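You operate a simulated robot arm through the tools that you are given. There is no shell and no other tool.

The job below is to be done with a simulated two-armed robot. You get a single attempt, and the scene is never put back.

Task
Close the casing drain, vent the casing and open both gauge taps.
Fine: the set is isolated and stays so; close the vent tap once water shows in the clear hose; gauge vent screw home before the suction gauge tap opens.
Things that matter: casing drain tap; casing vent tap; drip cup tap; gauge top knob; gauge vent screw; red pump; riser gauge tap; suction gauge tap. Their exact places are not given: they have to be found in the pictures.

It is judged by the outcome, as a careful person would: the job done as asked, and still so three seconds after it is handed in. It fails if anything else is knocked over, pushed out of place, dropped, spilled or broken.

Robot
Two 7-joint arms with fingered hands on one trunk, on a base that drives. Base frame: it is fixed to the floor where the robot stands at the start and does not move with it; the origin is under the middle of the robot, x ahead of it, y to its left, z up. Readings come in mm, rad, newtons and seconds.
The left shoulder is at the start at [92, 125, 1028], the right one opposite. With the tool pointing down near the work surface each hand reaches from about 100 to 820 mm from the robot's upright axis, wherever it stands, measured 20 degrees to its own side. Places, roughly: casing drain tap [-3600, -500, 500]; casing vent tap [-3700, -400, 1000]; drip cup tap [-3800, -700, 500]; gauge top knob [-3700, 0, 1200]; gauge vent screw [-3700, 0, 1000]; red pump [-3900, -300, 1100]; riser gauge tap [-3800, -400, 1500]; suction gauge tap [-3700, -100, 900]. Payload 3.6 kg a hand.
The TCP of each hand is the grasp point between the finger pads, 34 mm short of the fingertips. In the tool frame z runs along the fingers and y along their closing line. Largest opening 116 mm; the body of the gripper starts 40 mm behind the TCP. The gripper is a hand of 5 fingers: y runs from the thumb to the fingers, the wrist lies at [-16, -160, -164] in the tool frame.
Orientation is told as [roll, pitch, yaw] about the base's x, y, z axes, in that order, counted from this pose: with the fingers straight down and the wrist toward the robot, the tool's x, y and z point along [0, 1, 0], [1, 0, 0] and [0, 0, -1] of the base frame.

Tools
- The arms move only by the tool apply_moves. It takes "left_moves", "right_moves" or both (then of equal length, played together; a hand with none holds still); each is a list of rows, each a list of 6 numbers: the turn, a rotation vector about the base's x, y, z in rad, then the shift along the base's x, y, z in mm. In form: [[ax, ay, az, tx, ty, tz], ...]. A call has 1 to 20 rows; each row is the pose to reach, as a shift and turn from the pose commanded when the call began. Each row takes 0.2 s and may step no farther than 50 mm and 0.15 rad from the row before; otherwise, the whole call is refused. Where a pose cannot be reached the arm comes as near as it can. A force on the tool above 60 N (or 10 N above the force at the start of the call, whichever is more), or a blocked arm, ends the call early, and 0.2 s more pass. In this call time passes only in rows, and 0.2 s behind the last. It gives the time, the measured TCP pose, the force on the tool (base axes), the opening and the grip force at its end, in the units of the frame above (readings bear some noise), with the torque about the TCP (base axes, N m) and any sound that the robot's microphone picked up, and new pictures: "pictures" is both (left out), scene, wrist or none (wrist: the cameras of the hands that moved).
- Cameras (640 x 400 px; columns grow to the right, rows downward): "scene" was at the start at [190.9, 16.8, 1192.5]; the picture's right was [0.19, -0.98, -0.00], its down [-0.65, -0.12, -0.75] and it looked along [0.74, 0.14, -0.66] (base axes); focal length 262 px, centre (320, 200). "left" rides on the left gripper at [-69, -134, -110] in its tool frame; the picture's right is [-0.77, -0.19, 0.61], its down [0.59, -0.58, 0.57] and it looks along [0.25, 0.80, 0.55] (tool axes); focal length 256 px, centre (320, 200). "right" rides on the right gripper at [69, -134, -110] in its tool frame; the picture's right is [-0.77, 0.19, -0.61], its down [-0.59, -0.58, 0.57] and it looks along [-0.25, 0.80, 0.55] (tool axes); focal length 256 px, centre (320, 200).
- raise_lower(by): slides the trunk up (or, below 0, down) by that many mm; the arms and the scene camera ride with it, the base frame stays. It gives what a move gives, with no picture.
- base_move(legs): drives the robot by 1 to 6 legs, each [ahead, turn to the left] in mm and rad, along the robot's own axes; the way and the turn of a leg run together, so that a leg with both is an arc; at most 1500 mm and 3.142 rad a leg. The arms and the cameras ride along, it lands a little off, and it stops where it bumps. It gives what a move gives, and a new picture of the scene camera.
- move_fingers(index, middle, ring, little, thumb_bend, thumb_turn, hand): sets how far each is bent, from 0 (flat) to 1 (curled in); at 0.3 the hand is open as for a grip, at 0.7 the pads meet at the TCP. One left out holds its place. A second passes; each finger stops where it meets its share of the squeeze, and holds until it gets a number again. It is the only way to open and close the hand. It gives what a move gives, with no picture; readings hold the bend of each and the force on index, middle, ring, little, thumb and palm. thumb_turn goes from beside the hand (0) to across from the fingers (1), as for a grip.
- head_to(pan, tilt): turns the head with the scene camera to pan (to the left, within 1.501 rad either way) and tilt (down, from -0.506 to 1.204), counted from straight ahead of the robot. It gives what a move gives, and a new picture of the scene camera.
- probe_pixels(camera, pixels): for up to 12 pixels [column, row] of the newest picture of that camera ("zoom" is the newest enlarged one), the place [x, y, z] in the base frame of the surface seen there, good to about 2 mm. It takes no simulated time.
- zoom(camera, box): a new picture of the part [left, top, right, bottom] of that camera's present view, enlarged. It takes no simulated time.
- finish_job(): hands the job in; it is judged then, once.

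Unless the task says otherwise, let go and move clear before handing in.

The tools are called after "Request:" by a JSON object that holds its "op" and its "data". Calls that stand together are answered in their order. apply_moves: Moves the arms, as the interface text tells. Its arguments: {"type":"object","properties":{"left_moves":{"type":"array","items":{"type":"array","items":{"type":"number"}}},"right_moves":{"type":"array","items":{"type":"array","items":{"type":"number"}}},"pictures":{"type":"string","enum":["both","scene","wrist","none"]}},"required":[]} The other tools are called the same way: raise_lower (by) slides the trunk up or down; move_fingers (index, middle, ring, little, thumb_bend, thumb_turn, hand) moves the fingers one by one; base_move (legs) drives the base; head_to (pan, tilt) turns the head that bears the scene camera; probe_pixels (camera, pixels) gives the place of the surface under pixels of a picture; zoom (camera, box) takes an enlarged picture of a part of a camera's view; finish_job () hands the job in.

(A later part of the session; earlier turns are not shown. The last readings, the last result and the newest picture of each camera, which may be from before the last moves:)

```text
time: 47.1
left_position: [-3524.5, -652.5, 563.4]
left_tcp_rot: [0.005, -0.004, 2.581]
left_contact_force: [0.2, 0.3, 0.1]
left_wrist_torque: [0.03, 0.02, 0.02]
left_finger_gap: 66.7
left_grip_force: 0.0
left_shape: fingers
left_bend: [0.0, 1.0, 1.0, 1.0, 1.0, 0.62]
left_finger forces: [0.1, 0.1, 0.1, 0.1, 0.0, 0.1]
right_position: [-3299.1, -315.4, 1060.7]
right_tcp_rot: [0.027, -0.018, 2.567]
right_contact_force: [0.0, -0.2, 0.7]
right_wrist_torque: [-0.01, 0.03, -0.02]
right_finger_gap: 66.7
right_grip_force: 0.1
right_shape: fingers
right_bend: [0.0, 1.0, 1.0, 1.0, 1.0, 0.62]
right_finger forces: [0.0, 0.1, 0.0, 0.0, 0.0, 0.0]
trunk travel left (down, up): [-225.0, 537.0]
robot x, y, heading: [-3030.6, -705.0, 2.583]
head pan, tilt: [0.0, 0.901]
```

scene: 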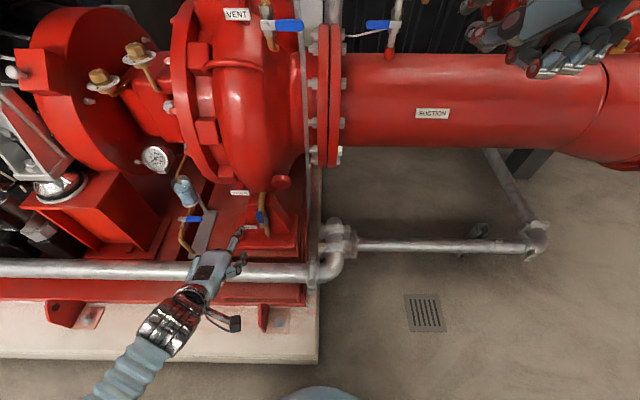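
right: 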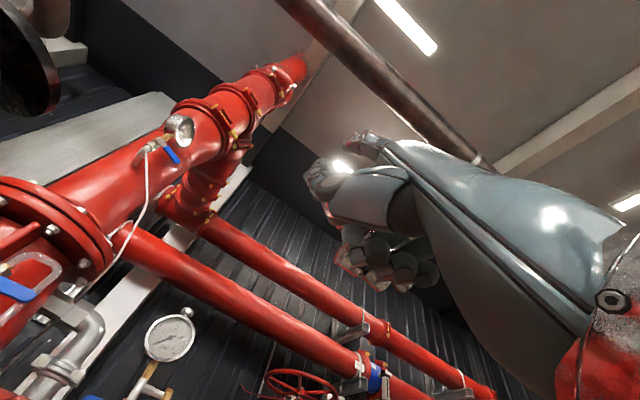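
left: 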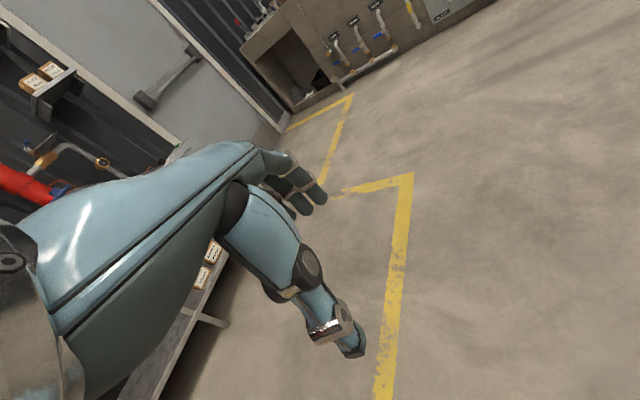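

The hand moved as asked; the index is at (238,235) just short and left of the drain lever (260,215). Zooming to measure the gap.

Request:
{"op": "zoom", "data": {"camera": "scene", "box": [200, 185, 296, 245]}}

Request:
{"op": "probe_pixels", "data": {"camera": "zoom", "pixels": [[282, 285], [278, 298], [268, 315], [255, 335], [405, 195], [415, 235], [285, 280], [275, 290], [430, 260], [300, 385]]}}

Request:
{"op": "zoom", "data": {"camera": "left", "box": [0, 0, 640, 400]}}

```text
6.67 times, centred on (248, 215) of scene
```

zoom: 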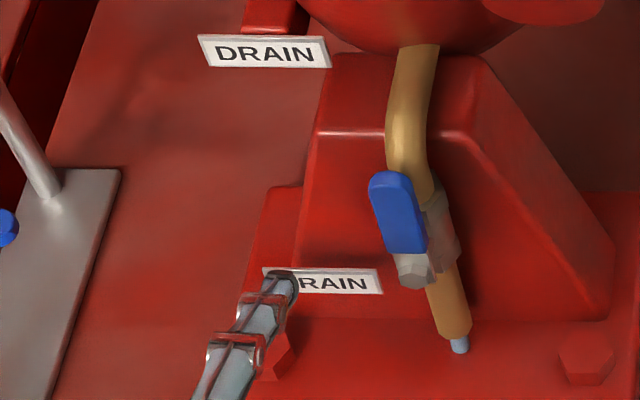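

```text
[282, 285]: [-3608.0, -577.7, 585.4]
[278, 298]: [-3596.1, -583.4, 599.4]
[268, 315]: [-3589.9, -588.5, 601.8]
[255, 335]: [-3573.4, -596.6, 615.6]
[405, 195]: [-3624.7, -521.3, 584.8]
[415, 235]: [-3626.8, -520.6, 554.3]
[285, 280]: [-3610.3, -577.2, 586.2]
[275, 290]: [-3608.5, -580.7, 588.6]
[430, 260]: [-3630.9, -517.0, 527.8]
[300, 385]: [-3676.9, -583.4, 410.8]
```

```text
1.00 times, centred on (320, 200) of left (not enlarged: the box is as wide or as high as the picture)
```

zoom: 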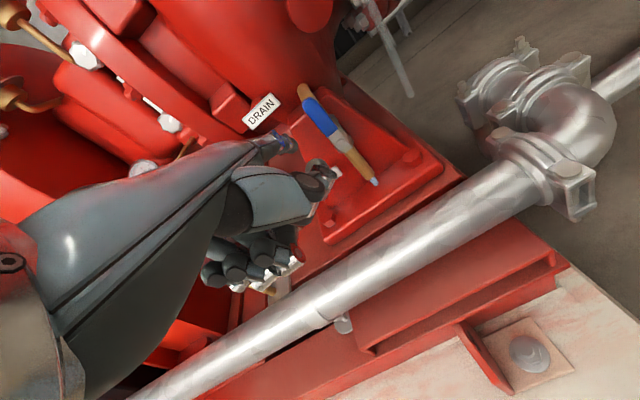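

The tip is at n≈−2674, u≈−2493, z≈578, so 17 mm left of the lever's left edge and 45 mm short. I'll go 60 mm forward beside it, then nudge right until touching.

Request:
{"op": "apply_moves", "data": {"left_moves": [[0, 0, 0, -17, 11, 0], [0, 0, 0, -34, 23, 0], [0, 0, 0, -50, 34, 0], [0, 0, 0, -46, 40, 0], [0, 0, 0, -42, 45, 0], [0, 0, 0, -40, 49, 0]], "pictures": "scene"}}

Request:
{"op": "zoom", "data": {"camera": "scene", "box": [200, 185, 296, 245]}}

```text
time: 48.5
left_position: [-3562.6, -605.0, 562.4]
left_tcp_rot: [0.003, -0.003, 2.584]
left_contact_force: [-0.6, -0.3, -0.1]
left_wrist_torque: [0.02, 0.03, 0.05]
left_finger_gap: 67.1
left_grip_force: 0.6
left_shape: fingers
left_bend: [0.0, 1.0, 1.0, 1.0, 1.0, 0.62]
left_finger forces: [0.4, 0.0, 0.0, 0.0, 0.1, 0.0]
right_position: [-3299.0, -315.4, 1060.1]
right_tcp_rot: [0.026, -0.018, 2.566]
right_contact_force: [-0.3, -0.1, -0.5]
right_wrist_torque: [0.04, 0.02, 0.04]
right_finger_gap: 66.8
right_grip_force: 0.0
right_shape: fingers
right_bend: [0.0, 1.0, 1.0, 1.0, 1.0, 0.62]
right_finger forces: [0.0, 0.0, 0.1, 0.0, 0.0, 0.0]
trunk travel left (down, up): [-225.0, 537.0]
robot x, y, heading: [-3031.1, -703.9, 2.575]
head pan, tilt: [0.0, 0.901]
```

scene: 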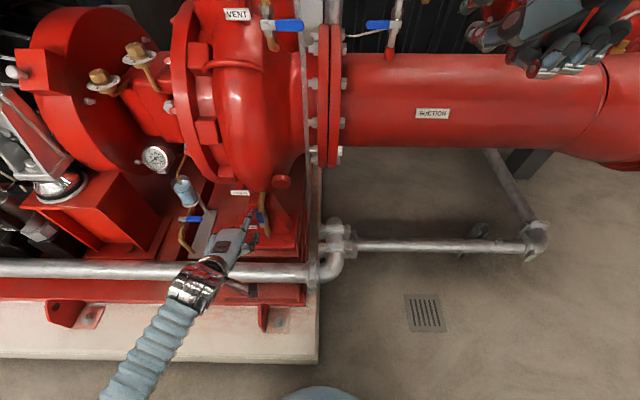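

```text
6.67 times, centred on (248, 215) of scene
```

zoom: 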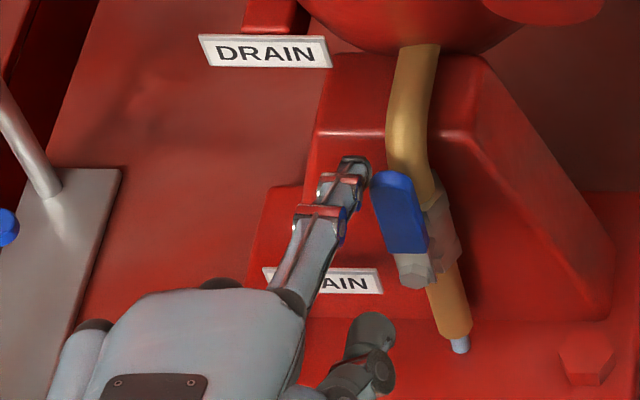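

The index touches the lever's left side (index force 0.4 N). Now a short push to the right along the arc to see whether it turns that way.

Request:
{"op": "apply_moves", "data": {"left_moves": [[0, 0, 0, 2, 3.3, 1], [0, 0, 0, 4, 6, 2], [0, 0, 0, 6, 9, 3], [0, 0, 0, 8, 12, 4]], "pictures": "scene"}}

Request:
{"op": "zoom", "data": {"camera": "scene", "box": [200, 185, 296, 245]}}

```text
time: 49.5
left_position: [-3556.3, -594.3, 565.3]
left_tcp_rot: [0.004, -0.003, 2.586]
left_contact_force: [-1.5, -12.7, -0.5]
left_wrist_torque: [0.14, -0.05, 1.27]
left_finger_gap: 68.2
left_grip_force: 6.2
left_shape: fingers
left_bend: [0.02, 1.0, 1.0, 1.0, 1.0, 0.62]
left_finger forces: [11.9, 0.0, 0.1, 0.0, 0.0, 0.0]
right_position: [-3299.5, -315.7, 1060.7]
right_tcp_rot: [0.026, -0.017, 2.568]
right_contact_force: [-0.5, -0.3, -0.7]
right_wrist_torque: [0.03, 0.0, -0.01]
right_finger_gap: 66.7
right_grip_force: 0.1
right_shape: fingers
right_bend: [0.0, 1.0, 1.0, 1.0, 1.0, 0.62]
right_finger forces: [0.1, 0.0, 0.0, 0.0, 0.1, 0.0]
trunk travel left (down, up): [-225.0, 537.0]
robot x, y, heading: [-3027.8, -702.2, 2.579]
head pan, tilt: [0.0, 0.901]
```

scene: 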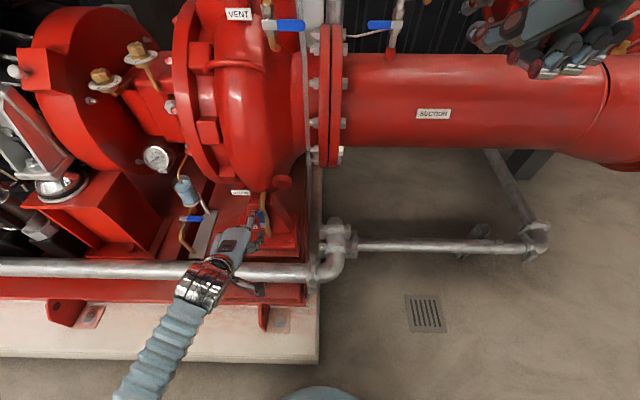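

```text
6.67 times, centred on (248, 215) of scene
```

zoom: 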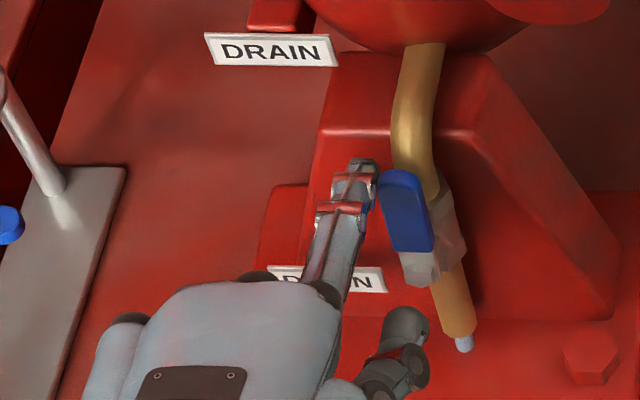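

The force rose to about 13 N with no visible turn yet. I'll push a little farther to see if friction gives way.

Request:
{"op": "apply_moves", "data": {"left_moves": [[0, 0, 0, 2, 3, 1], [0, 0, 0, 4, 6, 2], [0, 0, 0, 6, 9, 3]], "pictures": "scene"}}

Request:
{"op": "zoom", "data": {"camera": "scene", "box": [200, 185, 296, 245]}}

```text
time: 50.3
left_position: [-3549.5, -584.5, 569.0]
left_tcp_rot: [0.001, -0.006, 2.585]
left_contact_force: [-5.7, -9.5, -3.4]
left_wrist_torque: [-0.12, -0.49, 1.31]
left_finger_gap: 71.0
left_grip_force: 5.0
left_shape: fingers
left_bend: [0.02, 1.0, 1.0, 1.0, 1.0, 0.62]
left_finger forces: [10.9, 0.1, 0.1, 0.1, 0.1, 0.0]
right_position: [-3300.1, -315.8, 1060.7]
right_tcp_rot: [0.024, -0.016, 2.567]
right_contact_force: [0.0, -0.7, 0.0]
right_wrist_torque: [-0.04, 0.0, -0.01]
right_finger_gap: 66.7
right_grip_force: 0.2
right_shape: fingers
right_bend: [0.0, 1.0, 1.0, 1.0, 1.0, 0.62]
right_finger forces: [0.0, 0.1, 0.1, 0.0, 0.0, 0.1]
trunk travel left (down, up): [-225.0, 537.0]
robot x, y, heading: [-3028.1, -704.1, 2.581]
head pan, tilt: [0.0, 0.901]
```

scene: 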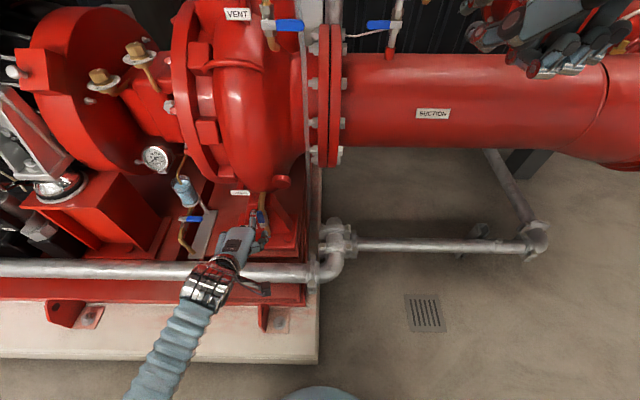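

```text
6.67 times, centred on (248, 215) of scene
```

zoom: 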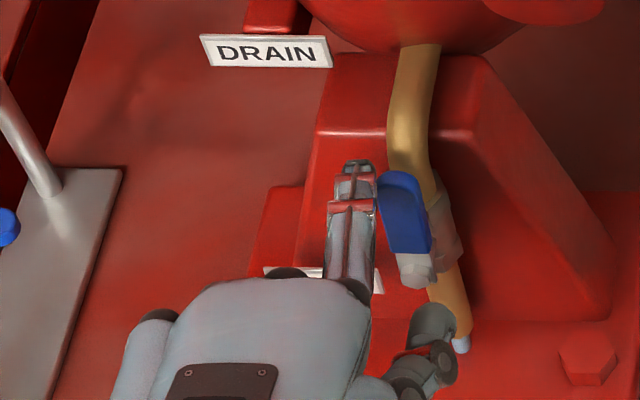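

The lever top seems to have shifted right (from ~392 to ~401 in zoom), so it is beginning to turn clockwise with ~11 N. I'll continue along the arc.

Request:
{"op": "apply_moves", "data": {"left_moves": [[0, 0, 0, 2.5, 4, 0.5], [0, 0, 0, 5, 8, 1], [0, 0, 0, 7.5, 12, 1], [0, 0, 0, 10, 15, 1]], "pictures": "scene"}}

Request:
{"op": "zoom", "data": {"camera": "scene", "box": [200, 185, 296, 245]}}

```text
time: 51.2
left_position: [-3546.2, -580.7, 568.5]
left_tcp_rot: [0.017, 0.0, 2.61]
left_contact_force: [-3.7, -14.5, -1.4]
left_wrist_torque: [0.1, -0.21, 1.76]
left_finger_gap: 71.9
left_grip_force: 7.9
left_shape: fingers
left_bend: [0.02, 1.0, 1.0, 1.0, 1.0, 0.62]
left_finger forces: [15.2, 0.1, 0.0, 0.0, 0.1, 0.0]
right_position: [-3298.4, -314.2, 1061.1]
right_tcp_rot: [0.028, -0.017, 2.569]
right_contact_force: [1.2, 0.6, 0.5]
right_wrist_torque: [-0.04, 0.07, 0.03]
right_finger_gap: 66.9
right_grip_force: 0.1
right_shape: fingers
right_bend: [0.0, 1.0, 1.0, 1.0, 1.0, 0.62]
right_finger forces: [0.0, 0.0, 0.1, 0.0, 0.1, 0.0]
trunk travel left (down, up): [-225.0, 537.0]
robot x, y, heading: [-3030.9, -702.7, 2.6]
head pan, tilt: [0.0, 0.901]
stopped in row 4 (right hand): the arm was blocked; the commanded pose is now the measured one
```

scene: 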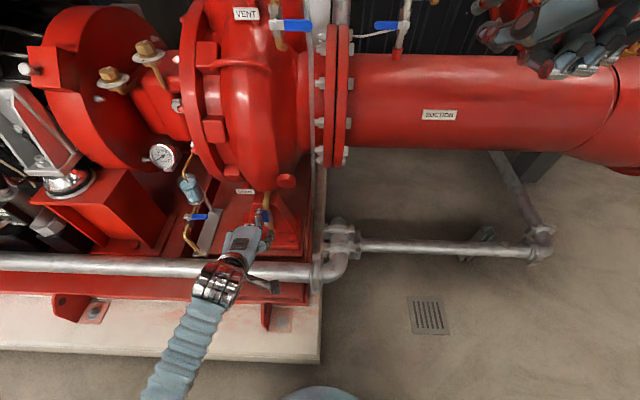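

```text
6.67 times, centred on (248, 215) of scene
```

zoom: 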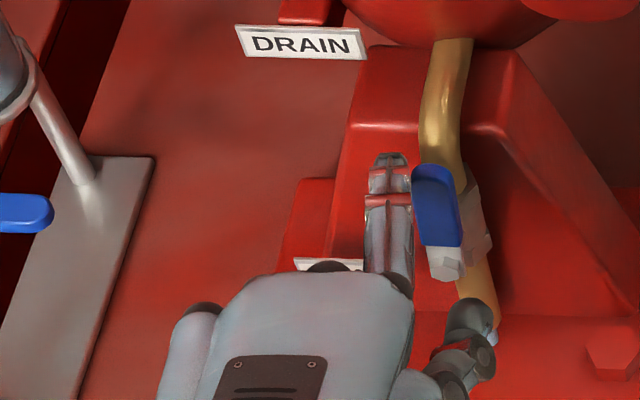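

The push only made my base yaw a little (heading 2.60) while the lever hardly moved, so it is probably against its stop in that direction. I'll back off, go to the lever's right side and try pushing left.

Request:
{"op": "apply_moves", "data": {"left_moves": [[0, 0, 0, -6, -8, 0], [0, 0, 0, 12, -20, 0], [0, 0, 0, 30, -32, 0], [0, 0, 0, 48, -44, 0], [0, 0, 0, 58, -29, 0], [0, 0, 0, 69, -13, 0], [0, 0, 0, 80, 3, 0]], "pictures": "scene"}}

Request:
{"op": "zoom", "data": {"camera": "scene", "box": [200, 185, 296, 245]}}

```text
time: 52.8
left_position: [-3465.2, -574.9, 567.7]
left_tcp_rot: [0.013, -0.005, 2.607]
left_contact_force: [0.3, 0.4, -0.6]
left_wrist_torque: [-0.03, 0.02, -0.01]
left_finger_gap: 67.0
left_grip_force: 0.0
left_shape: fingers
left_bend: [0.0, 1.0, 1.0, 1.0, 1.0, 0.62]
left_finger forces: [0.0, 0.1, 0.1, 0.0, 0.0, 0.1]
right_position: [-3300.5, -315.6, 1060.7]
right_tcp_rot: [0.029, -0.019, 2.569]
right_contact_force: [0.8, 0.1, 0.3]
right_wrist_torque: [0.01, 0.0, 0.0]
right_finger_gap: 66.9
right_grip_force: 0.1
right_shape: fingers
right_bend: [0.0, 1.0, 1.0, 1.0, 1.0, 0.62]
right_finger forces: [0.0, 0.0, 0.1, 0.0, 0.1, 0.0]
trunk travel left (down, up): [-225.0, 537.0]
robot x, y, heading: [-3030.7, -705.5, 2.593]
head pan, tilt: [0.0, 0.901]
```

scene: 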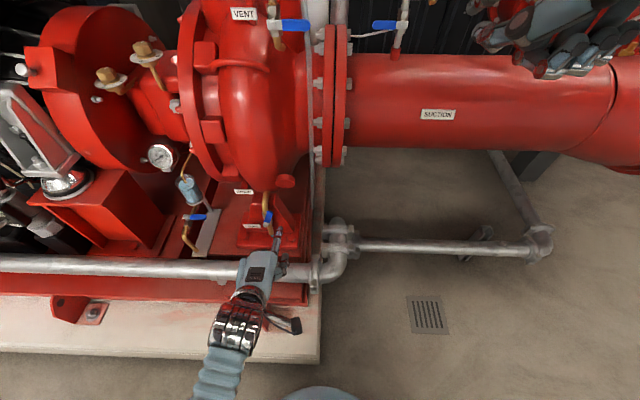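

```text
6.67 times, centred on (248, 215) of scene
```

zoom: 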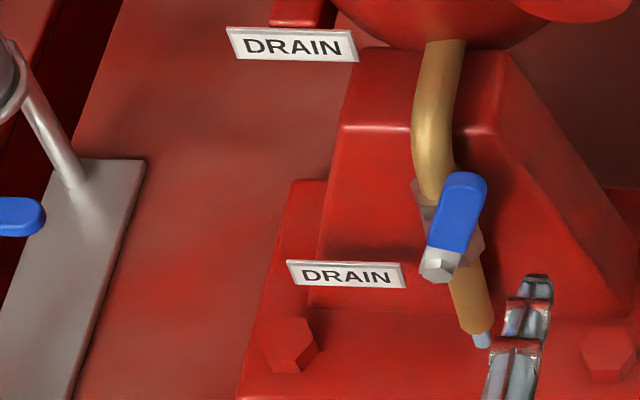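

Now the zoom shows the lever tilted to the right (top (462,180), pivot (437,268)): it did turn clockwise by roughly 30°. So it turns right; I'll measure it and continue pushing from its upper-left side.

Request:
{"op": "probe_pixels", "data": {"camera": "zoom", "pixels": [[437, 268], [447, 235], [457, 205], [465, 182], [475, 200], [440, 220], [540, 285], [530, 300], [525, 330]]}}

```text
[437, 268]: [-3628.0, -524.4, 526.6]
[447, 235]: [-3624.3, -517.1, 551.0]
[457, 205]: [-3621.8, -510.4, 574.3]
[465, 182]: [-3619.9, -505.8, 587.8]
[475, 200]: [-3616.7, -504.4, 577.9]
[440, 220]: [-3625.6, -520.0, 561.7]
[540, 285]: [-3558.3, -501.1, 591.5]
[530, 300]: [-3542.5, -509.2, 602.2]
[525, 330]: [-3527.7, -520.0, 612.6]
```

Lever is at about 18° now (pivot u≈−2460, z≈527; tip u≈−2440, z≈588). I'll place the index back on its left side and push along the arc.

Request:
{"op": "apply_moves", "data": {"left_moves": [[0, 0, 0, -19, -28, 1], [0, 0, 0, -38, -56, 2], [0, 0, 0, -55, -45, 2], [0, 0, 0, -72, -34, 2], [0, 0, 0, -86, -24, 2], [0, 0, 0, -80, -15, 3], [0, 0, 0, -75, -7, 3], [0, 0, 0, -70, 0, 3]], "pictures": "scene"}}

Request:
{"op": "zoom", "data": {"camera": "scene", "box": [200, 185, 296, 245]}}

```text
time: 54.6
left_position: [-3535.7, -575.7, 573.4]
left_tcp_rot: [0.011, -0.002, 2.606]
left_contact_force: [0.6, -1.6, -0.6]
left_wrist_torque: [-0.01, -0.01, 0.14]
left_finger_gap: 66.9
left_grip_force: 0.9
left_shape: fingers
left_bend: [0.01, 1.0, 1.0, 1.0, 1.0, 0.62]
left_finger forces: [2.2, 0.0, 0.0, 0.0, 0.1, 0.0]
right_position: [-3302.4, -316.4, 1059.7]
right_tcp_rot: [0.031, -0.019, 2.573]
right_contact_force: [-0.5, 0.0, -0.4]
right_wrist_torque: [-0.01, 0.02, -0.02]
right_finger_gap: 66.7
right_grip_force: 0.1
right_shape: fingers
right_bend: [0.0, 1.0, 1.0, 1.0, 1.0, 0.62]
right_finger forces: [0.0, 0.0, 0.1, 0.0, 0.0, 0.1]
trunk travel left (down, up): [-225.0, 537.0]
robot x, y, heading: [-3031.5, -706.8, 2.599]
head pan, tilt: [0.0, 0.901]
```

scene: 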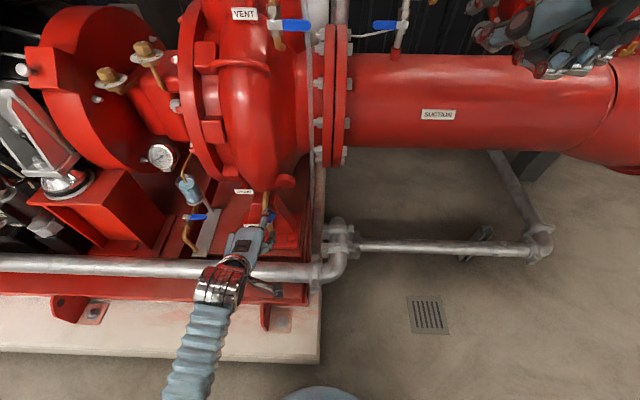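

```text
6.67 times, centred on (248, 215) of scene
```

zoom: 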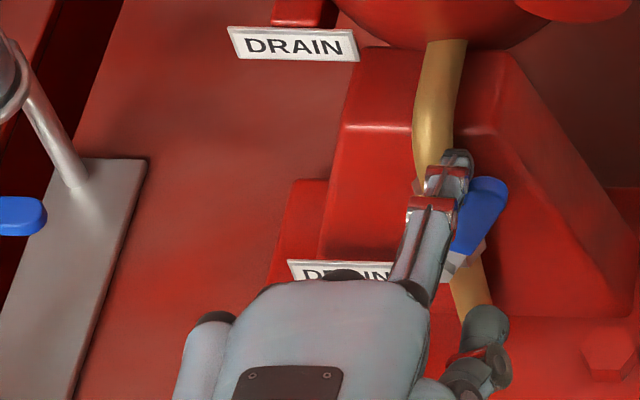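

The lever turns well now (tip at (487,190), light force). Before going lower I'll check how close the thumb (490,320) is to the drain pipe.

Request:
{"op": "probe_pixels", "data": {"camera": "zoom", "pixels": [[488, 318], [475, 345], [495, 345], [480, 290], [485, 195], [470, 230], [455, 160], [460, 175], [440, 200], [500, 375]]}}

Request:
{"op": "zoom", "data": {"camera": "left", "box": [200, 60, 440, 210]}}

```text
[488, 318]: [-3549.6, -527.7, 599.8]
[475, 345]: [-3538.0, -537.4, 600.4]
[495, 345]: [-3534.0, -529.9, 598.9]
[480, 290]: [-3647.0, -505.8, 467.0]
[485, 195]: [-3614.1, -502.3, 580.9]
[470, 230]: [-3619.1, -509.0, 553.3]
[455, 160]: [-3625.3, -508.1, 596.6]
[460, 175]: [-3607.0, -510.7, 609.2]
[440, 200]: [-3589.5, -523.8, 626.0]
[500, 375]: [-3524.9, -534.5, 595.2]
```

```text
2.67 times, centred on (320, 135) of left
```

zoom: 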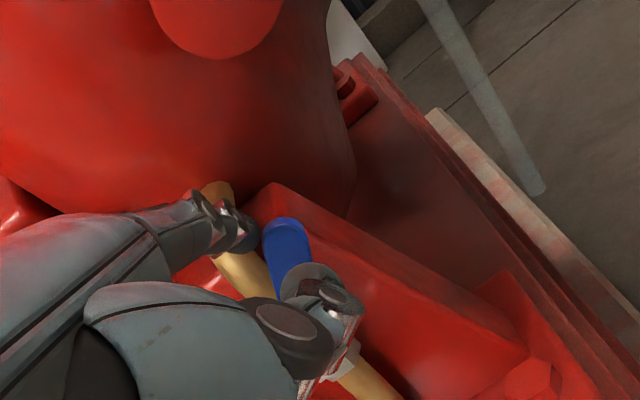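

The thumb is 65 mm in front of the valve, so it is clear. The lever is at about 26°; I'll continue the arc down and right.

Request:
{"op": "apply_moves", "data": {"left_moves": [[0, 0, 0, 4.5, 6.6, -6], [0, 0, 0, 8.4, 12.5, -13], [0, 0, 0, 11, 16, -18], [0, 0, 0, 13.4, 20, -24], [0, 0, 0, 16, 23.5, -30], [0, 0, 0, 18.2, 27, -36]], "pictures": "scene"}}

Request:
{"op": "zoom", "data": {"camera": "scene", "box": [200, 185, 296, 245]}}

```text
time: 56.0
left_position: [-3519.9, -548.0, 536.0]
left_tcp_rot: [0.014, -0.004, 2.606]
left_contact_force: [-0.1, 0.0, -0.6]
left_wrist_torque: [0.03, 0.03, -0.01]
left_finger_gap: 67.3
left_grip_force: 0.2
left_shape: fingers
left_bend: [0.0, 1.0, 1.0, 1.0, 1.0, 0.62]
left_finger forces: [0.3, 0.0, 0.0, 0.0, 0.0, 0.1]
right_position: [-3301.0, -315.7, 1061.5]
right_tcp_rot: [0.03, -0.018, 2.572]
right_contact_force: [-0.3, 0.2, 0.6]
right_wrist_torque: [0.0, -0.02, 0.0]
right_finger_gap: 66.8
right_grip_force: 0.1
right_shape: fingers
right_bend: [0.0, 1.0, 1.0, 1.0, 1.0, 0.62]
right_finger forces: [0.0, 0.0, 0.0, 0.1, 0.0, 0.1]
trunk travel left (down, up): [-225.0, 537.0]
robot x, y, heading: [-3029.8, -703.4, 2.587]
head pan, tilt: [0.0, 0.901]
```

scene: 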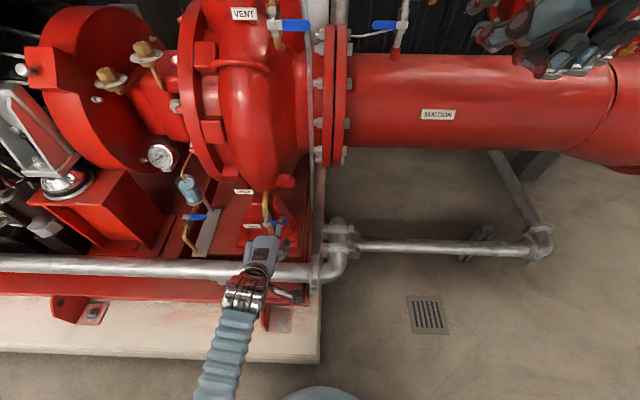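

```text
6.67 times, centred on (248, 215) of scene
```

zoom: 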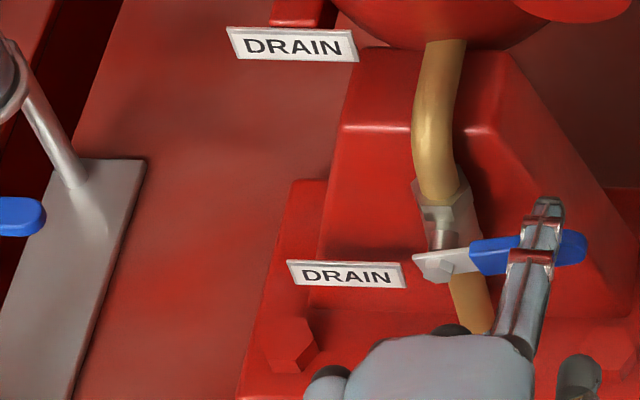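

The lever is nearly horizontal (pivot (440,268), tip (585,248)). I'll press the last bit down until it meets the stop.

Request:
{"op": "apply_moves", "data": {"left_moves": [[0, 0, 0, 1.5, 2.5, -5], [0, 0, 0, 2.5, 4, -10], [0, 0, 0, 3, 5, -15], [0, 0, 0, 3, 5, -19], [0, 0, 0, 3, 5, -23]], "pictures": "scene"}}

Request:
{"op": "zoom", "data": {"camera": "scene", "box": [200, 185, 296, 245]}}

Request:
{"op": "probe_pixels", "data": {"camera": "zoom", "pixels": [[437, 270], [460, 265], [490, 262], [580, 262], [575, 250]]}}

```text
time: 57.2
left_position: [-3515.4, -543.4, 514.5]
left_tcp_rot: [0.013, -0.007, 2.606]
left_contact_force: [0.0, -0.3, 5.1]
left_wrist_torque: [0.37, 0.49, 0.03]
left_finger_gap: 69.3
left_grip_force: 1.8
left_shape: fingers
left_bend: [0.0, 1.0, 1.0, 1.0, 1.0, 0.62]
left_finger forces: [4.4, 0.0, 0.0, 0.1, 0.0, 0.0]
right_position: [-3299.9, -317.2, 1060.2]
right_tcp_rot: [0.03, -0.018, 2.574]
right_contact_force: [1.3, -0.5, 0.5]
right_wrist_torque: [-0.01, -0.04, -0.02]
right_finger_gap: 67.0
right_grip_force: 0.0
right_shape: fingers
right_bend: [0.0, 1.0, 1.0, 1.0, 1.0, 0.62]
right_finger forces: [0.1, 0.1, 0.0, 0.1, 0.0, 0.1]
trunk travel left (down, up): [-225.0, 537.0]
robot x, y, heading: [-3026.3, -704.8, 2.595]
head pan, tilt: [0.0, 0.901]
```

scene: 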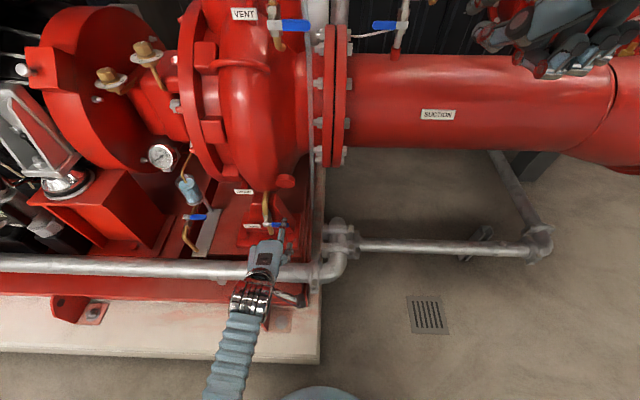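

```text
6.67 times, centred on (248, 215) of scene
```

zoom: 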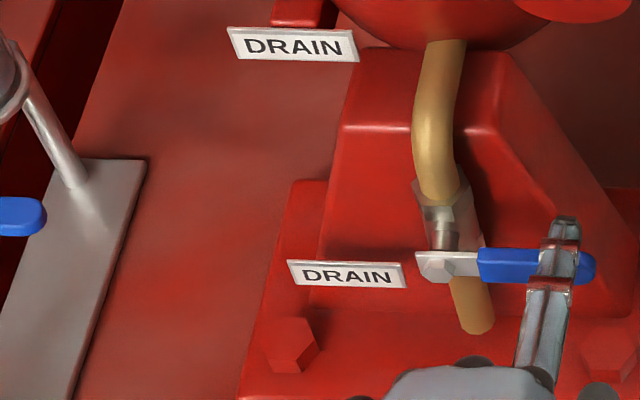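

```text
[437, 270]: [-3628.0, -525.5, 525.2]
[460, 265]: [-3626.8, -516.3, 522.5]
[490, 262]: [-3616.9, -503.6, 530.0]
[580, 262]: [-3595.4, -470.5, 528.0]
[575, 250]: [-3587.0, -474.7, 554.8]
```

The water at the outlet is gone and the lever lies horizontal. I'll press another few mm to make sure it sits at its stop, then withdraw.

Request:
{"op": "apply_moves", "data": {"left_moves": [[0, 0, 0, 0, 0, -4], [0, 0, 0, 0, 0, -8]], "pictures": "none"}}

Request:
{"op": "zoom", "data": {"camera": "scene", "box": [200, 185, 296, 245]}}

```text
time: 57.8
left_position: [-3514.3, -541.9, 506.6]
left_tcp_rot: [0.013, -0.008, 2.606]
left_contact_force: [0.2, -0.8, 10.2]
left_wrist_torque: [0.79, 1.0, 0.09]
left_finger_gap: 71.7
left_grip_force: 4.0
left_shape: fingers
left_bend: [0.0, 1.0, 1.0, 1.0, 1.0, 0.62]
left_finger forces: [8.6, 0.0, 0.1, 0.1, 0.1, 0.0]
right_position: [-3300.0, -316.3, 1062.9]
right_tcp_rot: [0.03, -0.021, 2.571]
right_contact_force: [-0.4, -0.5, -0.5]
right_wrist_torque: [0.0, -0.01, 0.03]
right_finger_gap: 66.9
right_grip_force: 0.0
right_shape: fingers
right_bend: [0.0, 1.0, 1.0, 1.0, 1.0, 0.62]
right_finger forces: [0.0, 0.0, 0.0, 0.1, 0.1, 0.1]
trunk travel left (down, up): [-225.0, 537.0]
robot x, y, heading: [-3025.7, -704.6, 2.594]
head pan, tilt: [0.0, 0.901]
```

```text
6.67 times, centred on (248, 215) of scene
```

zoom: 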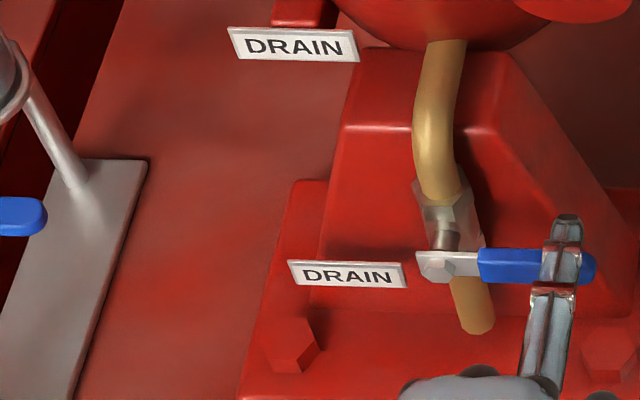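

Force rose to 10 N with no more turning, so the drain is fully shut. I'll lift the finger off, pull back and raise the left hand toward the vent level.

Request:
{"op": "apply_moves", "data": {"left_moves": [[0, 0, 0, 0, 0, 15], [0, 0, 0, 0, 0, 35], [0, 0, 0, 30, -20, 45], [0, 0, 0, 60, -40, 60], [0, 0, 0, 80, -54, 90], [0, 0, 0, 80, -54, 140], [0, 0, 0, 80, -54, 190], [0, 0, 0, 80, -54, 240], [0, 0, 0, 80, -54, 290], [0, 0, 0, 80, -54, 340], [0, 0, 0, 80, -54, 390]], "pictures": "none"}}

Request:
{"op": "head_to", "data": {"pan": 0.0, "tilt": 0.35}}

Request:
{"op": "zoom", "data": {"camera": "scene", "box": [240, 170, 336, 230]}}

```text
time: 59.6
left_position: [-3451.3, -639.2, 674.8]
left_tcp_rot: [0.261, 0.034, 2.474]
left_contact_force: [-0.5, 1.2, 0.0]
left_wrist_torque: [0.0, -0.02, 0.01]
left_finger_gap: 66.7
left_grip_force: 0.0
left_shape: fingers
left_bend: [0.0, 1.0, 1.0, 1.0, 1.0, 0.62]
left_finger forces: [0.1, 0.0, 0.0, 0.0, 0.0, 0.1]
left hand out of reach, approached as far as the arm can: row 7, 8
right_position: [-3300.2, -317.4, 1060.4]
right_tcp_rot: [0.031, -0.018, 2.571]
right_contact_force: [0.9, 0.2, 0.5]
right_wrist_torque: [0.0, -0.01, 0.02]
right_finger_gap: 66.5
right_grip_force: 0.0
right_shape: fingers
right_bend: [0.0, 1.0, 1.0, 1.0, 1.0, 0.62]
right_finger forces: [0.0, 0.0, 0.1, 0.1, 0.0, 0.0]
trunk travel left (down, up): [-225.0, 537.0]
robot x, y, heading: [-3029.9, -703.4, 2.591]
head pan, tilt: [0.0, 0.901]
stopped in row 8 (left hand): the arm was blocked; the commanded pose is now the measured one
```

```text
time: 60.5
left_position: [-3451.1, -640.4, 675.2]
left_tcp_rot: [0.26, 0.033, 2.474]
left_contact_force: [0.8, -1.3, 0.1]
left_wrist_torque: [0.01, -0.02, 0.02]
left_finger_gap: 66.8
left_grip_force: 0.0
left_shape: fingers
left_bend: [0.0, 1.0, 1.0, 1.0, 1.0, 0.62]
left_finger forces: [0.0, 0.1, 0.1, 0.0, 0.0, 0.1]
right_position: [-3301.6, -316.7, 1060.2]
right_tcp_rot: [0.029, -0.018, 2.573]
right_contact_force: [0.3, 0.1, -0.3]
right_wrist_torque: [0.01, -0.01, -0.01]
right_finger_gap: 66.8
right_grip_force: 0.0
right_shape: fingers
right_bend: [0.0, 1.0, 1.0, 1.0, 1.0, 0.62]
right_finger forces: [0.1, 0.1, 0.0, 0.0, 0.0, 0.0]
trunk travel left (down, up): [-225.0, 537.0]
robot x, y, heading: [-3031.1, -701.6, 2.598]
head pan, tilt: [0.0, 0.351]
```

scene: 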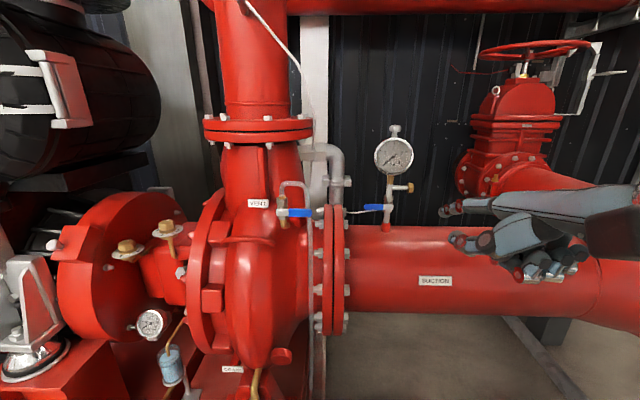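

```text
6.67 times, centred on (288, 200) of scene
```

zoom: 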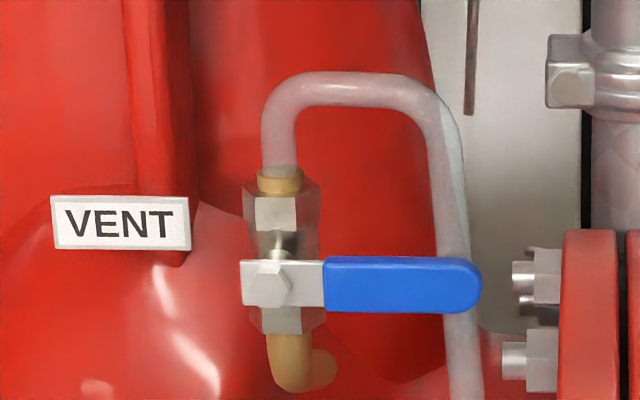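

The vent lever (zoom: pivot (268,285), tip (480,285)) is closed, pointing right. The left arm ran out of room folding upward, so I'll raise the trunk 250 mm to give it a natural posture, then straighten the hand.

Request:
{"op": "raise_lower", "data": {"by": 250}}

Request:
{"op": "apply_moves", "data": {"left_moves": [[0.075, -0.045, 0.035, 0, 0, 10], [0.15, -0.09, 0.07, 0, 0, 20], [0.224, -0.135, 0.106, -5, 3, 30]], "pictures": "scene"}}

```text
time: 63.1
left_position: [-3449.8, -639.0, 925.6]
left_tcp_rot: [0.258, 0.035, 2.475]
left_contact_force: [0.1, -0.1, 0.9]
left_wrist_torque: [0.0, 0.01, 0.01]
left_finger_gap: 67.1
left_grip_force: 0.0
left_shape: fingers
left_bend: [0.0, 1.0, 1.0, 1.0, 1.0, 0.62]
left_finger forces: [0.1, 0.0, 0.0, 0.1, 0.1, 0.1]
right_position: [-3301.4, -316.1, 1310.9]
right_tcp_rot: [0.029, -0.018, 2.573]
right_contact_force: [-0.3, 0.1, 0.0]
right_wrist_torque: [0.01, -0.01, -0.03]
right_finger_gap: 67.0
right_grip_force: 0.1
right_shape: fingers
right_bend: [0.0, 1.0, 1.0, 1.0, 1.0, 0.62]
right_finger forces: [0.1, 0.0, 0.0, 0.1, 0.0, 0.0]
trunk travel left (down, up): [-475.0, 287.0]
robot x, y, heading: [-3027.7, -706.2, 2.596]
head pan, tilt: [0.0, 0.351]
```

```text
time: 63.9
left_position: [-3456.2, -635.4, 956.0]
left_tcp_rot: [-0.004, 0.015, 2.577]
left_contact_force: [-0.6, -0.2, -1.3]
left_wrist_torque: [-0.05, 0.03, 0.0]
left_finger_gap: 66.8
left_grip_force: 0.0
left_shape: fingers
left_bend: [0.0, 1.0, 1.0, 1.0, 1.0, 0.62]
left_finger forces: [0.0, 0.0, 0.0, 0.0, 0.0, 0.0]
right_position: [-3302.1, -316.0, 1311.0]
right_tcp_rot: [0.031, -0.018, 2.574]
right_contact_force: [-0.6, 0.3, -0.9]
right_wrist_torque: [0.03, -0.01, 0.0]
right_finger_gap: 66.9
right_grip_force: 0.0
right_shape: fingers
right_bend: [0.0, 1.0, 1.0, 1.0, 1.0, 0.62]
right_finger forces: [0.0, 0.0, 0.0, 0.0, 0.0, 0.0]
trunk travel left (down, up): [-475.0, 287.0]
robot x, y, heading: [-3027.4, -707.7, 2.593]
head pan, tilt: [0.0, 0.351]
```

scene: 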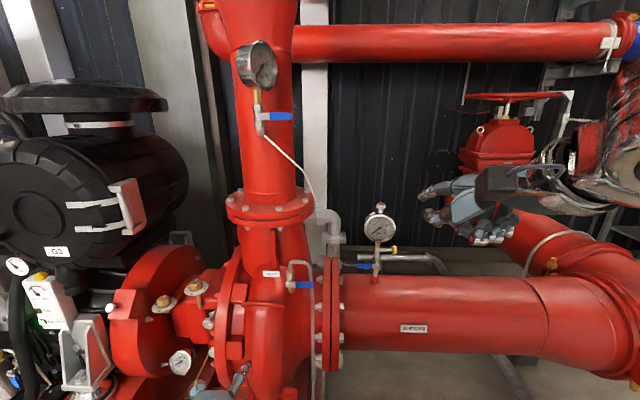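

The left hand is upright again with its tip at (245,375). I'll tilt the head down a bit and measure the vent lever and the hose precisely.

Request:
{"op": "head_to", "data": {"pan": 0.05, "tilt": 0.65}}

Request:
{"op": "zoom", "data": {"camera": "scene", "box": [256, 160, 352, 220]}}

```text
time: 64.7
left_position: [-3456.0, -636.3, 955.2]
left_tcp_rot: [-0.003, 0.014, 2.575]
left_contact_force: [-0.4, -0.2, 0.8]
left_wrist_torque: [0.02, -0.01, -0.03]
left_finger_gap: 67.0
left_grip_force: 0.1
left_shape: fingers
left_bend: [0.0, 1.0, 1.0, 1.0, 1.0, 0.62]
left_finger forces: [0.0, 0.0, 0.0, 0.1, 0.1, 0.0]
right_position: [-3302.1, -315.3, 1310.6]
right_tcp_rot: [0.03, -0.017, 2.574]
right_contact_force: [-0.6, 1.1, 0.1]
right_wrist_torque: [0.04, -0.02, 0.03]
right_finger_gap: 67.0
right_grip_force: 0.1
right_shape: fingers
right_bend: [0.0, 1.0, 1.0, 1.0, 1.0, 0.62]
right_finger forces: [0.0, 0.1, 0.0, 0.1, 0.0, 0.0]
trunk travel left (down, up): [-475.0, 287.0]
robot x, y, heading: [-3032.2, -701.1, 2.593]
head pan, tilt: [0.051, 0.649]
```

scene: 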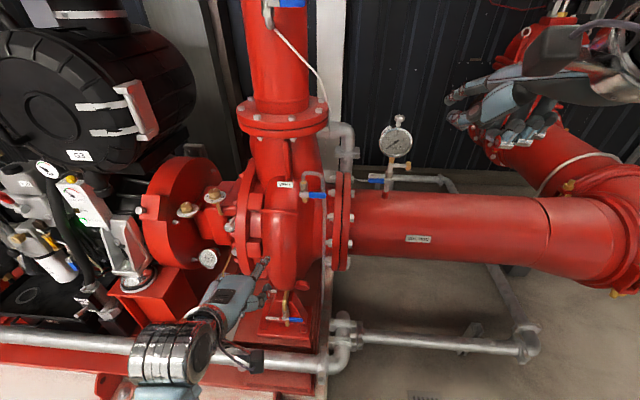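

```text
6.67 times, centred on (304, 190) of scene
```

zoom: 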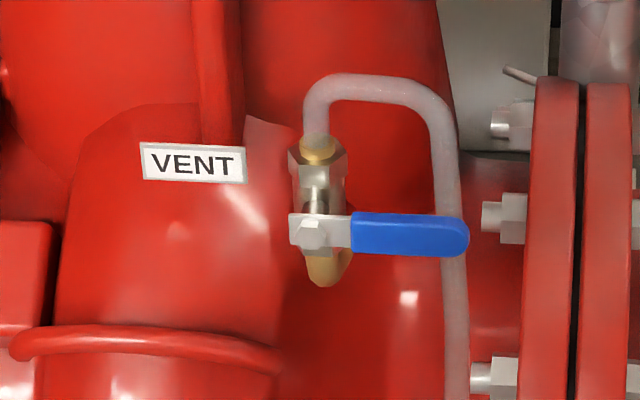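

Request:
{"op": "probe_pixels", "data": {"camera": "zoom", "pixels": [[313, 235], [365, 235], [410, 237], [460, 237], [410, 220], [318, 200], [455, 290], [452, 340], [440, 140], [400, 88], [318, 110], [325, 275]]}}

Request:
{"op": "probe_pixels", "data": {"camera": "zoom", "pixels": [[380, 290], [350, 300], [410, 270], [300, 310], [250, 250], [200, 300], [150, 340], [430, 300], [220, 220]]}}

Request:
{"op": "probe_pixels", "data": {"camera": "scene", "pixels": [[265, 259], [262, 265], [258, 272], [250, 285], [262, 297]]}}

```text
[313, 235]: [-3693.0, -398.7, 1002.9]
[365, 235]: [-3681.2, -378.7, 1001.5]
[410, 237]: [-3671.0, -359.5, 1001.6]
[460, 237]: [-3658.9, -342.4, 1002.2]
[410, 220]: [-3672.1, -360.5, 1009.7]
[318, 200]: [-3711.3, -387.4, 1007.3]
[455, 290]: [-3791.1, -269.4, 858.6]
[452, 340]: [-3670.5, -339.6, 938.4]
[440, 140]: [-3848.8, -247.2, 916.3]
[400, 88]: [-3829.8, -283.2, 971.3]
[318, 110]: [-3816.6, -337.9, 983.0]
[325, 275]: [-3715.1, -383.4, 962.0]
```

```text
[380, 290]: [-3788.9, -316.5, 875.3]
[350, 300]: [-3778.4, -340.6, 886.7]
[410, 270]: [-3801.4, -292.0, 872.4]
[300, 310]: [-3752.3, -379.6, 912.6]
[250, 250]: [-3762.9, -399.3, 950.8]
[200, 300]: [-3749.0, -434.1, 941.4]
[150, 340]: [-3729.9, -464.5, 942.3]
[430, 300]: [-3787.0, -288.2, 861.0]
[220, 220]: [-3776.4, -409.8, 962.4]
```

```text
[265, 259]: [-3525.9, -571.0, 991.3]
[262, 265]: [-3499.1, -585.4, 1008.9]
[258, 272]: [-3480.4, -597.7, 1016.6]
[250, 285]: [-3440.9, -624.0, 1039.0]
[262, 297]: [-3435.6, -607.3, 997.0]
```

Vent: pivot u≈−2392, lever tip u≈−2322, z≈1002, front face n≈−2846; the hose passes behind the lever's tip. I'll bring the left index to below the lever at mid-length, stopping about 40 mm short first.

Request:
{"op": "apply_moves", "data": {"left_moves": [[0, 0, 0, 16, 24, -6], [0, 0, 0, 32, 48, -12], [0, 0, 0, 48, 72, -16], [0, 0, 0, 15, 94, -16], [0, 0, 0, -20, 118, -16], [0, 0, 0, -55, 141, -16], [0, 0, 0, -85, 161, -16], [0, 0, 0, -108, 177, -16]], "pictures": "scene"}}

Request:
{"op": "zoom", "data": {"camera": "scene", "box": [256, 160, 352, 220]}}

```text
time: 66.5
left_position: [-3563.9, -458.9, 938.8]
left_tcp_rot: [-0.005, 0.016, 2.574]
left_contact_force: [-0.7, 0.5, -0.2]
left_wrist_torque: [-0.03, -0.01, -0.02]
left_finger_gap: 66.8
left_grip_force: 0.0
left_shape: fingers
left_bend: [0.0, 1.0, 1.0, 1.0, 1.0, 0.62]
left_finger forces: [0.1, 0.0, 0.0, 0.1, 0.0, 0.1]
right_position: [-3301.0, -315.1, 1310.6]
right_tcp_rot: [0.029, -0.017, 2.571]
right_contact_force: [-0.4, -0.5, 0.0]
right_wrist_torque: [0.02, 0.01, -0.02]
right_finger_gap: 66.7
right_grip_force: 0.0
right_shape: fingers
right_bend: [0.0, 1.0, 1.0, 1.0, 1.0, 0.62]
right_finger forces: [0.0, 0.1, 0.0, 0.0, 0.0, 0.0]
trunk travel left (down, up): [-475.0, 287.0]
robot x, y, heading: [-3028.0, -705.5, 2.592]
head pan, tilt: [0.051, 0.649]
```

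scene: 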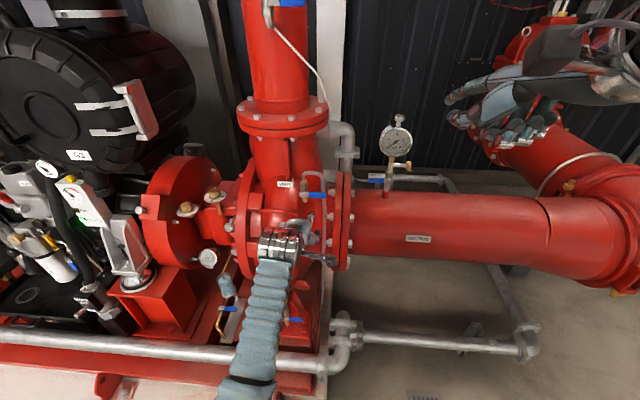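

```text
6.67 times, centred on (304, 190) of scene
```

zoom: 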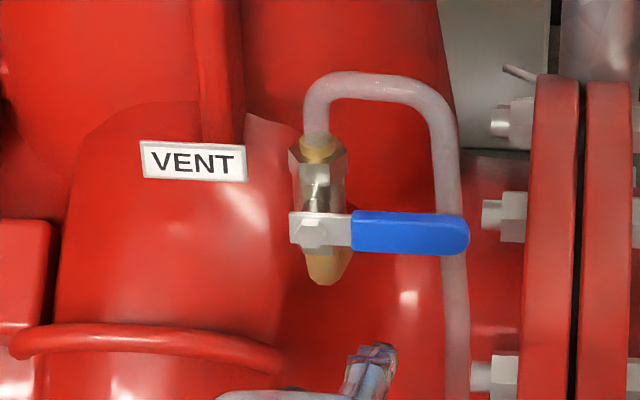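

The index tip is at (378,350), right below and in front of the lever. Moving 42 mm forward so it passes under the lever.

Request:
{"op": "apply_moves", "data": {"left_moves": [[0, 0, 0, -12, 8, 0], [0, 0, 0, -24, 16, 0], [0, 0, 0, -35, 24, 0]], "pictures": "scene"}}

Request:
{"op": "zoom", "data": {"camera": "scene", "box": [272, 170, 352, 220]}}

Request:
{"op": "probe_pixels", "data": {"camera": "zoom", "pixels": [[315, 340], [310, 355], [300, 375], [330, 230], [250, 200]]}}

```text
time: 67.3
left_position: [-3599.3, -434.8, 940.2]
left_tcp_rot: [-0.002, 0.017, 2.577]
left_contact_force: [-0.2, 1.2, 0.2]
left_wrist_torque: [-0.01, -0.03, 0.0]
left_finger_gap: 66.5
left_grip_force: 0.2
left_shape: fingers
left_bend: [0.0, 1.0, 1.0, 1.0, 1.0, 0.62]
left_finger forces: [0.0, 0.0, 0.1, 0.0, 0.0, 0.0]
right_position: [-3301.5, -316.3, 1310.8]
right_tcp_rot: [0.03, -0.017, 2.573]
right_contact_force: [-0.3, 0.1, -0.2]
right_wrist_torque: [-0.02, 0.02, 0.02]
right_finger_gap: 66.9
right_grip_force: 0.1
right_shape: fingers
right_bend: [0.0, 1.0, 1.0, 1.0, 1.0, 0.62]
right_finger forces: [0.0, 0.0, 0.0, 0.0, 0.1, 0.0]
trunk travel left (down, up): [-475.0, 287.0]
robot x, y, heading: [-3027.0, -699.4, 2.593]
head pan, tilt: [0.051, 0.649]
```

scene: 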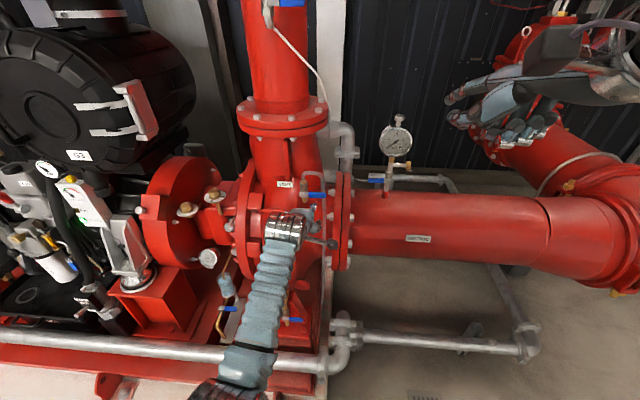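

```text
8.00 times, centred on (312, 195) of scene
```

zoom: 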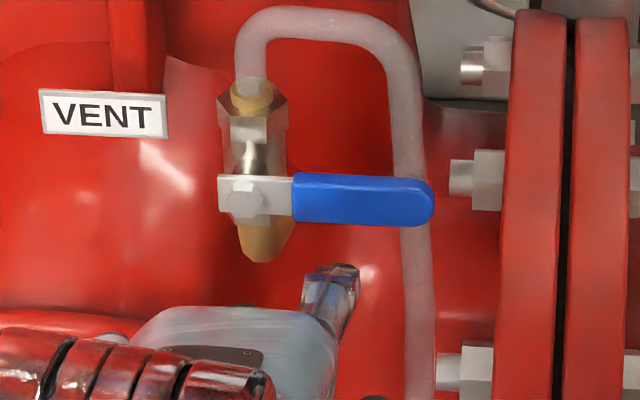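

```text
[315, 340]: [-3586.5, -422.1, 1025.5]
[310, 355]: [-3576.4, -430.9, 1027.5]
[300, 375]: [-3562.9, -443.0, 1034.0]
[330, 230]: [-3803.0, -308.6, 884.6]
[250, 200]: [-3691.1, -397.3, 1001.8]
```

The finger end appears at (335,275); I'll probe it to confirm its depth relative to the lever.

Request:
{"op": "probe_pixels", "data": {"camera": "zoom", "pixels": [[345, 270], [335, 275], [325, 285], [320, 300], [350, 285], [345, 265], [350, 215], [410, 300], [410, 200]]}}

Request:
{"op": "zoom", "data": {"camera": "left", "box": [200, 60, 440, 210]}}

```text
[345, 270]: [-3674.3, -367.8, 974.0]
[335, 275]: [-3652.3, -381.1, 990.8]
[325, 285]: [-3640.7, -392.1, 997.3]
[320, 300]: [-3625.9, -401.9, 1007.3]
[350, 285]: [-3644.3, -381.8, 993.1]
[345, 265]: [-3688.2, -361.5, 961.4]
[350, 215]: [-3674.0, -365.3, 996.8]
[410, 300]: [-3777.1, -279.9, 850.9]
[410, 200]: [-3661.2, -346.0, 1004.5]
```

```text
2.67 times, centred on (320, 135) of left
```

zoom: 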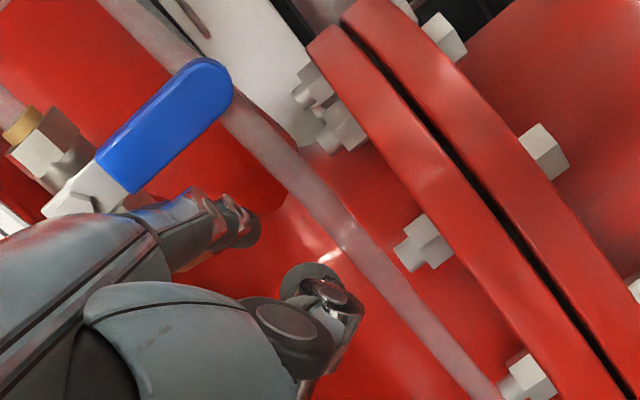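

The tip passes just under the lever (lever front n≈−2846, tip end n≈−2858). I'll go 8 mm deeper and then push up; the drain closed clockwise, so this one should open anticlockwise, i.e. upward.

Request:
{"op": "apply_moves", "data": {"left_moves": [[0, 0, 0, -6.6, 4.5, 0], [0, 0, 0, -6.6, 4.5, 7], [0, 0, 0, -6.6, 4.5, 14], [0, 0, 0, -6.6, 4.5, 21], [0, 0, 0, -6.6, 4.5, 28], [0, 0, 0, -6.6, 4.5, 34]], "pictures": "scene"}}

Request:
{"op": "zoom", "data": {"camera": "scene", "box": [272, 170, 352, 220]}}

```text
time: 68.7
left_position: [-3604.8, -431.0, 974.2]
left_tcp_rot: [-0.003, 0.014, 2.576]
left_contact_force: [0.3, -0.1, -2.0]
left_wrist_torque: [-0.1, -0.09, -0.04]
left_finger_gap: 65.6
left_grip_force: 0.8
left_shape: fingers
left_bend: [0.01, 1.0, 1.0, 1.0, 1.0, 0.62]
left_finger forces: [1.6, 0.1, 0.0, 0.0, 0.0, 0.0]
right_position: [-3301.5, -315.9, 1311.9]
right_tcp_rot: [0.03, -0.018, 2.574]
right_contact_force: [-0.2, 0.1, 0.3]
right_wrist_torque: [0.02, -0.02, 0.0]
right_finger_gap: 66.2
right_grip_force: 0.0
right_shape: fingers
right_bend: [0.0, 1.0, 1.0, 1.0, 1.0, 0.62]
right_finger forces: [0.0, 0.0, 0.1, 0.0, 0.0, 0.0]
trunk travel left (down, up): [-475.0, 287.0]
robot x, y, heading: [-3028.3, -700.9, 2.593]
head pan, tilt: [0.051, 0.649]
```

scene: 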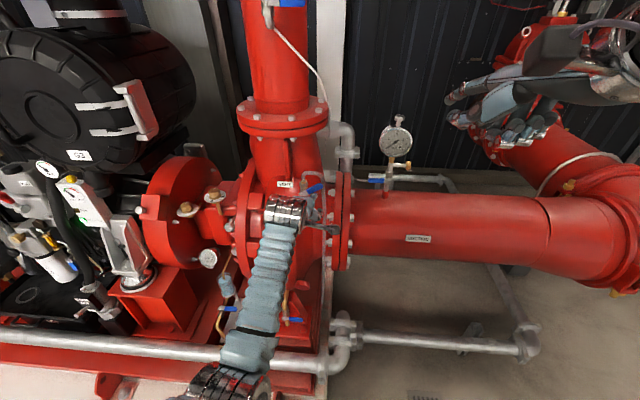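

```text
8.00 times, centred on (312, 195) of scene
```

zoom: 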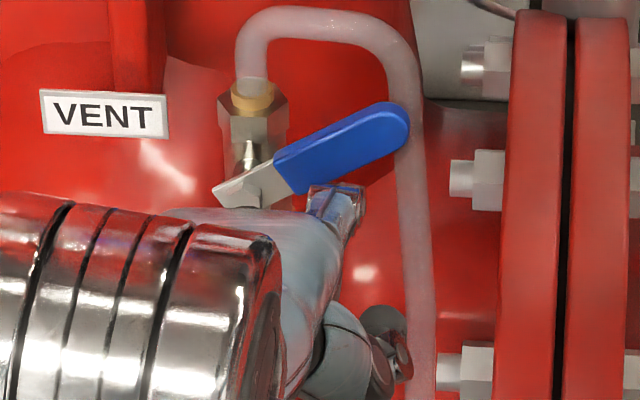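

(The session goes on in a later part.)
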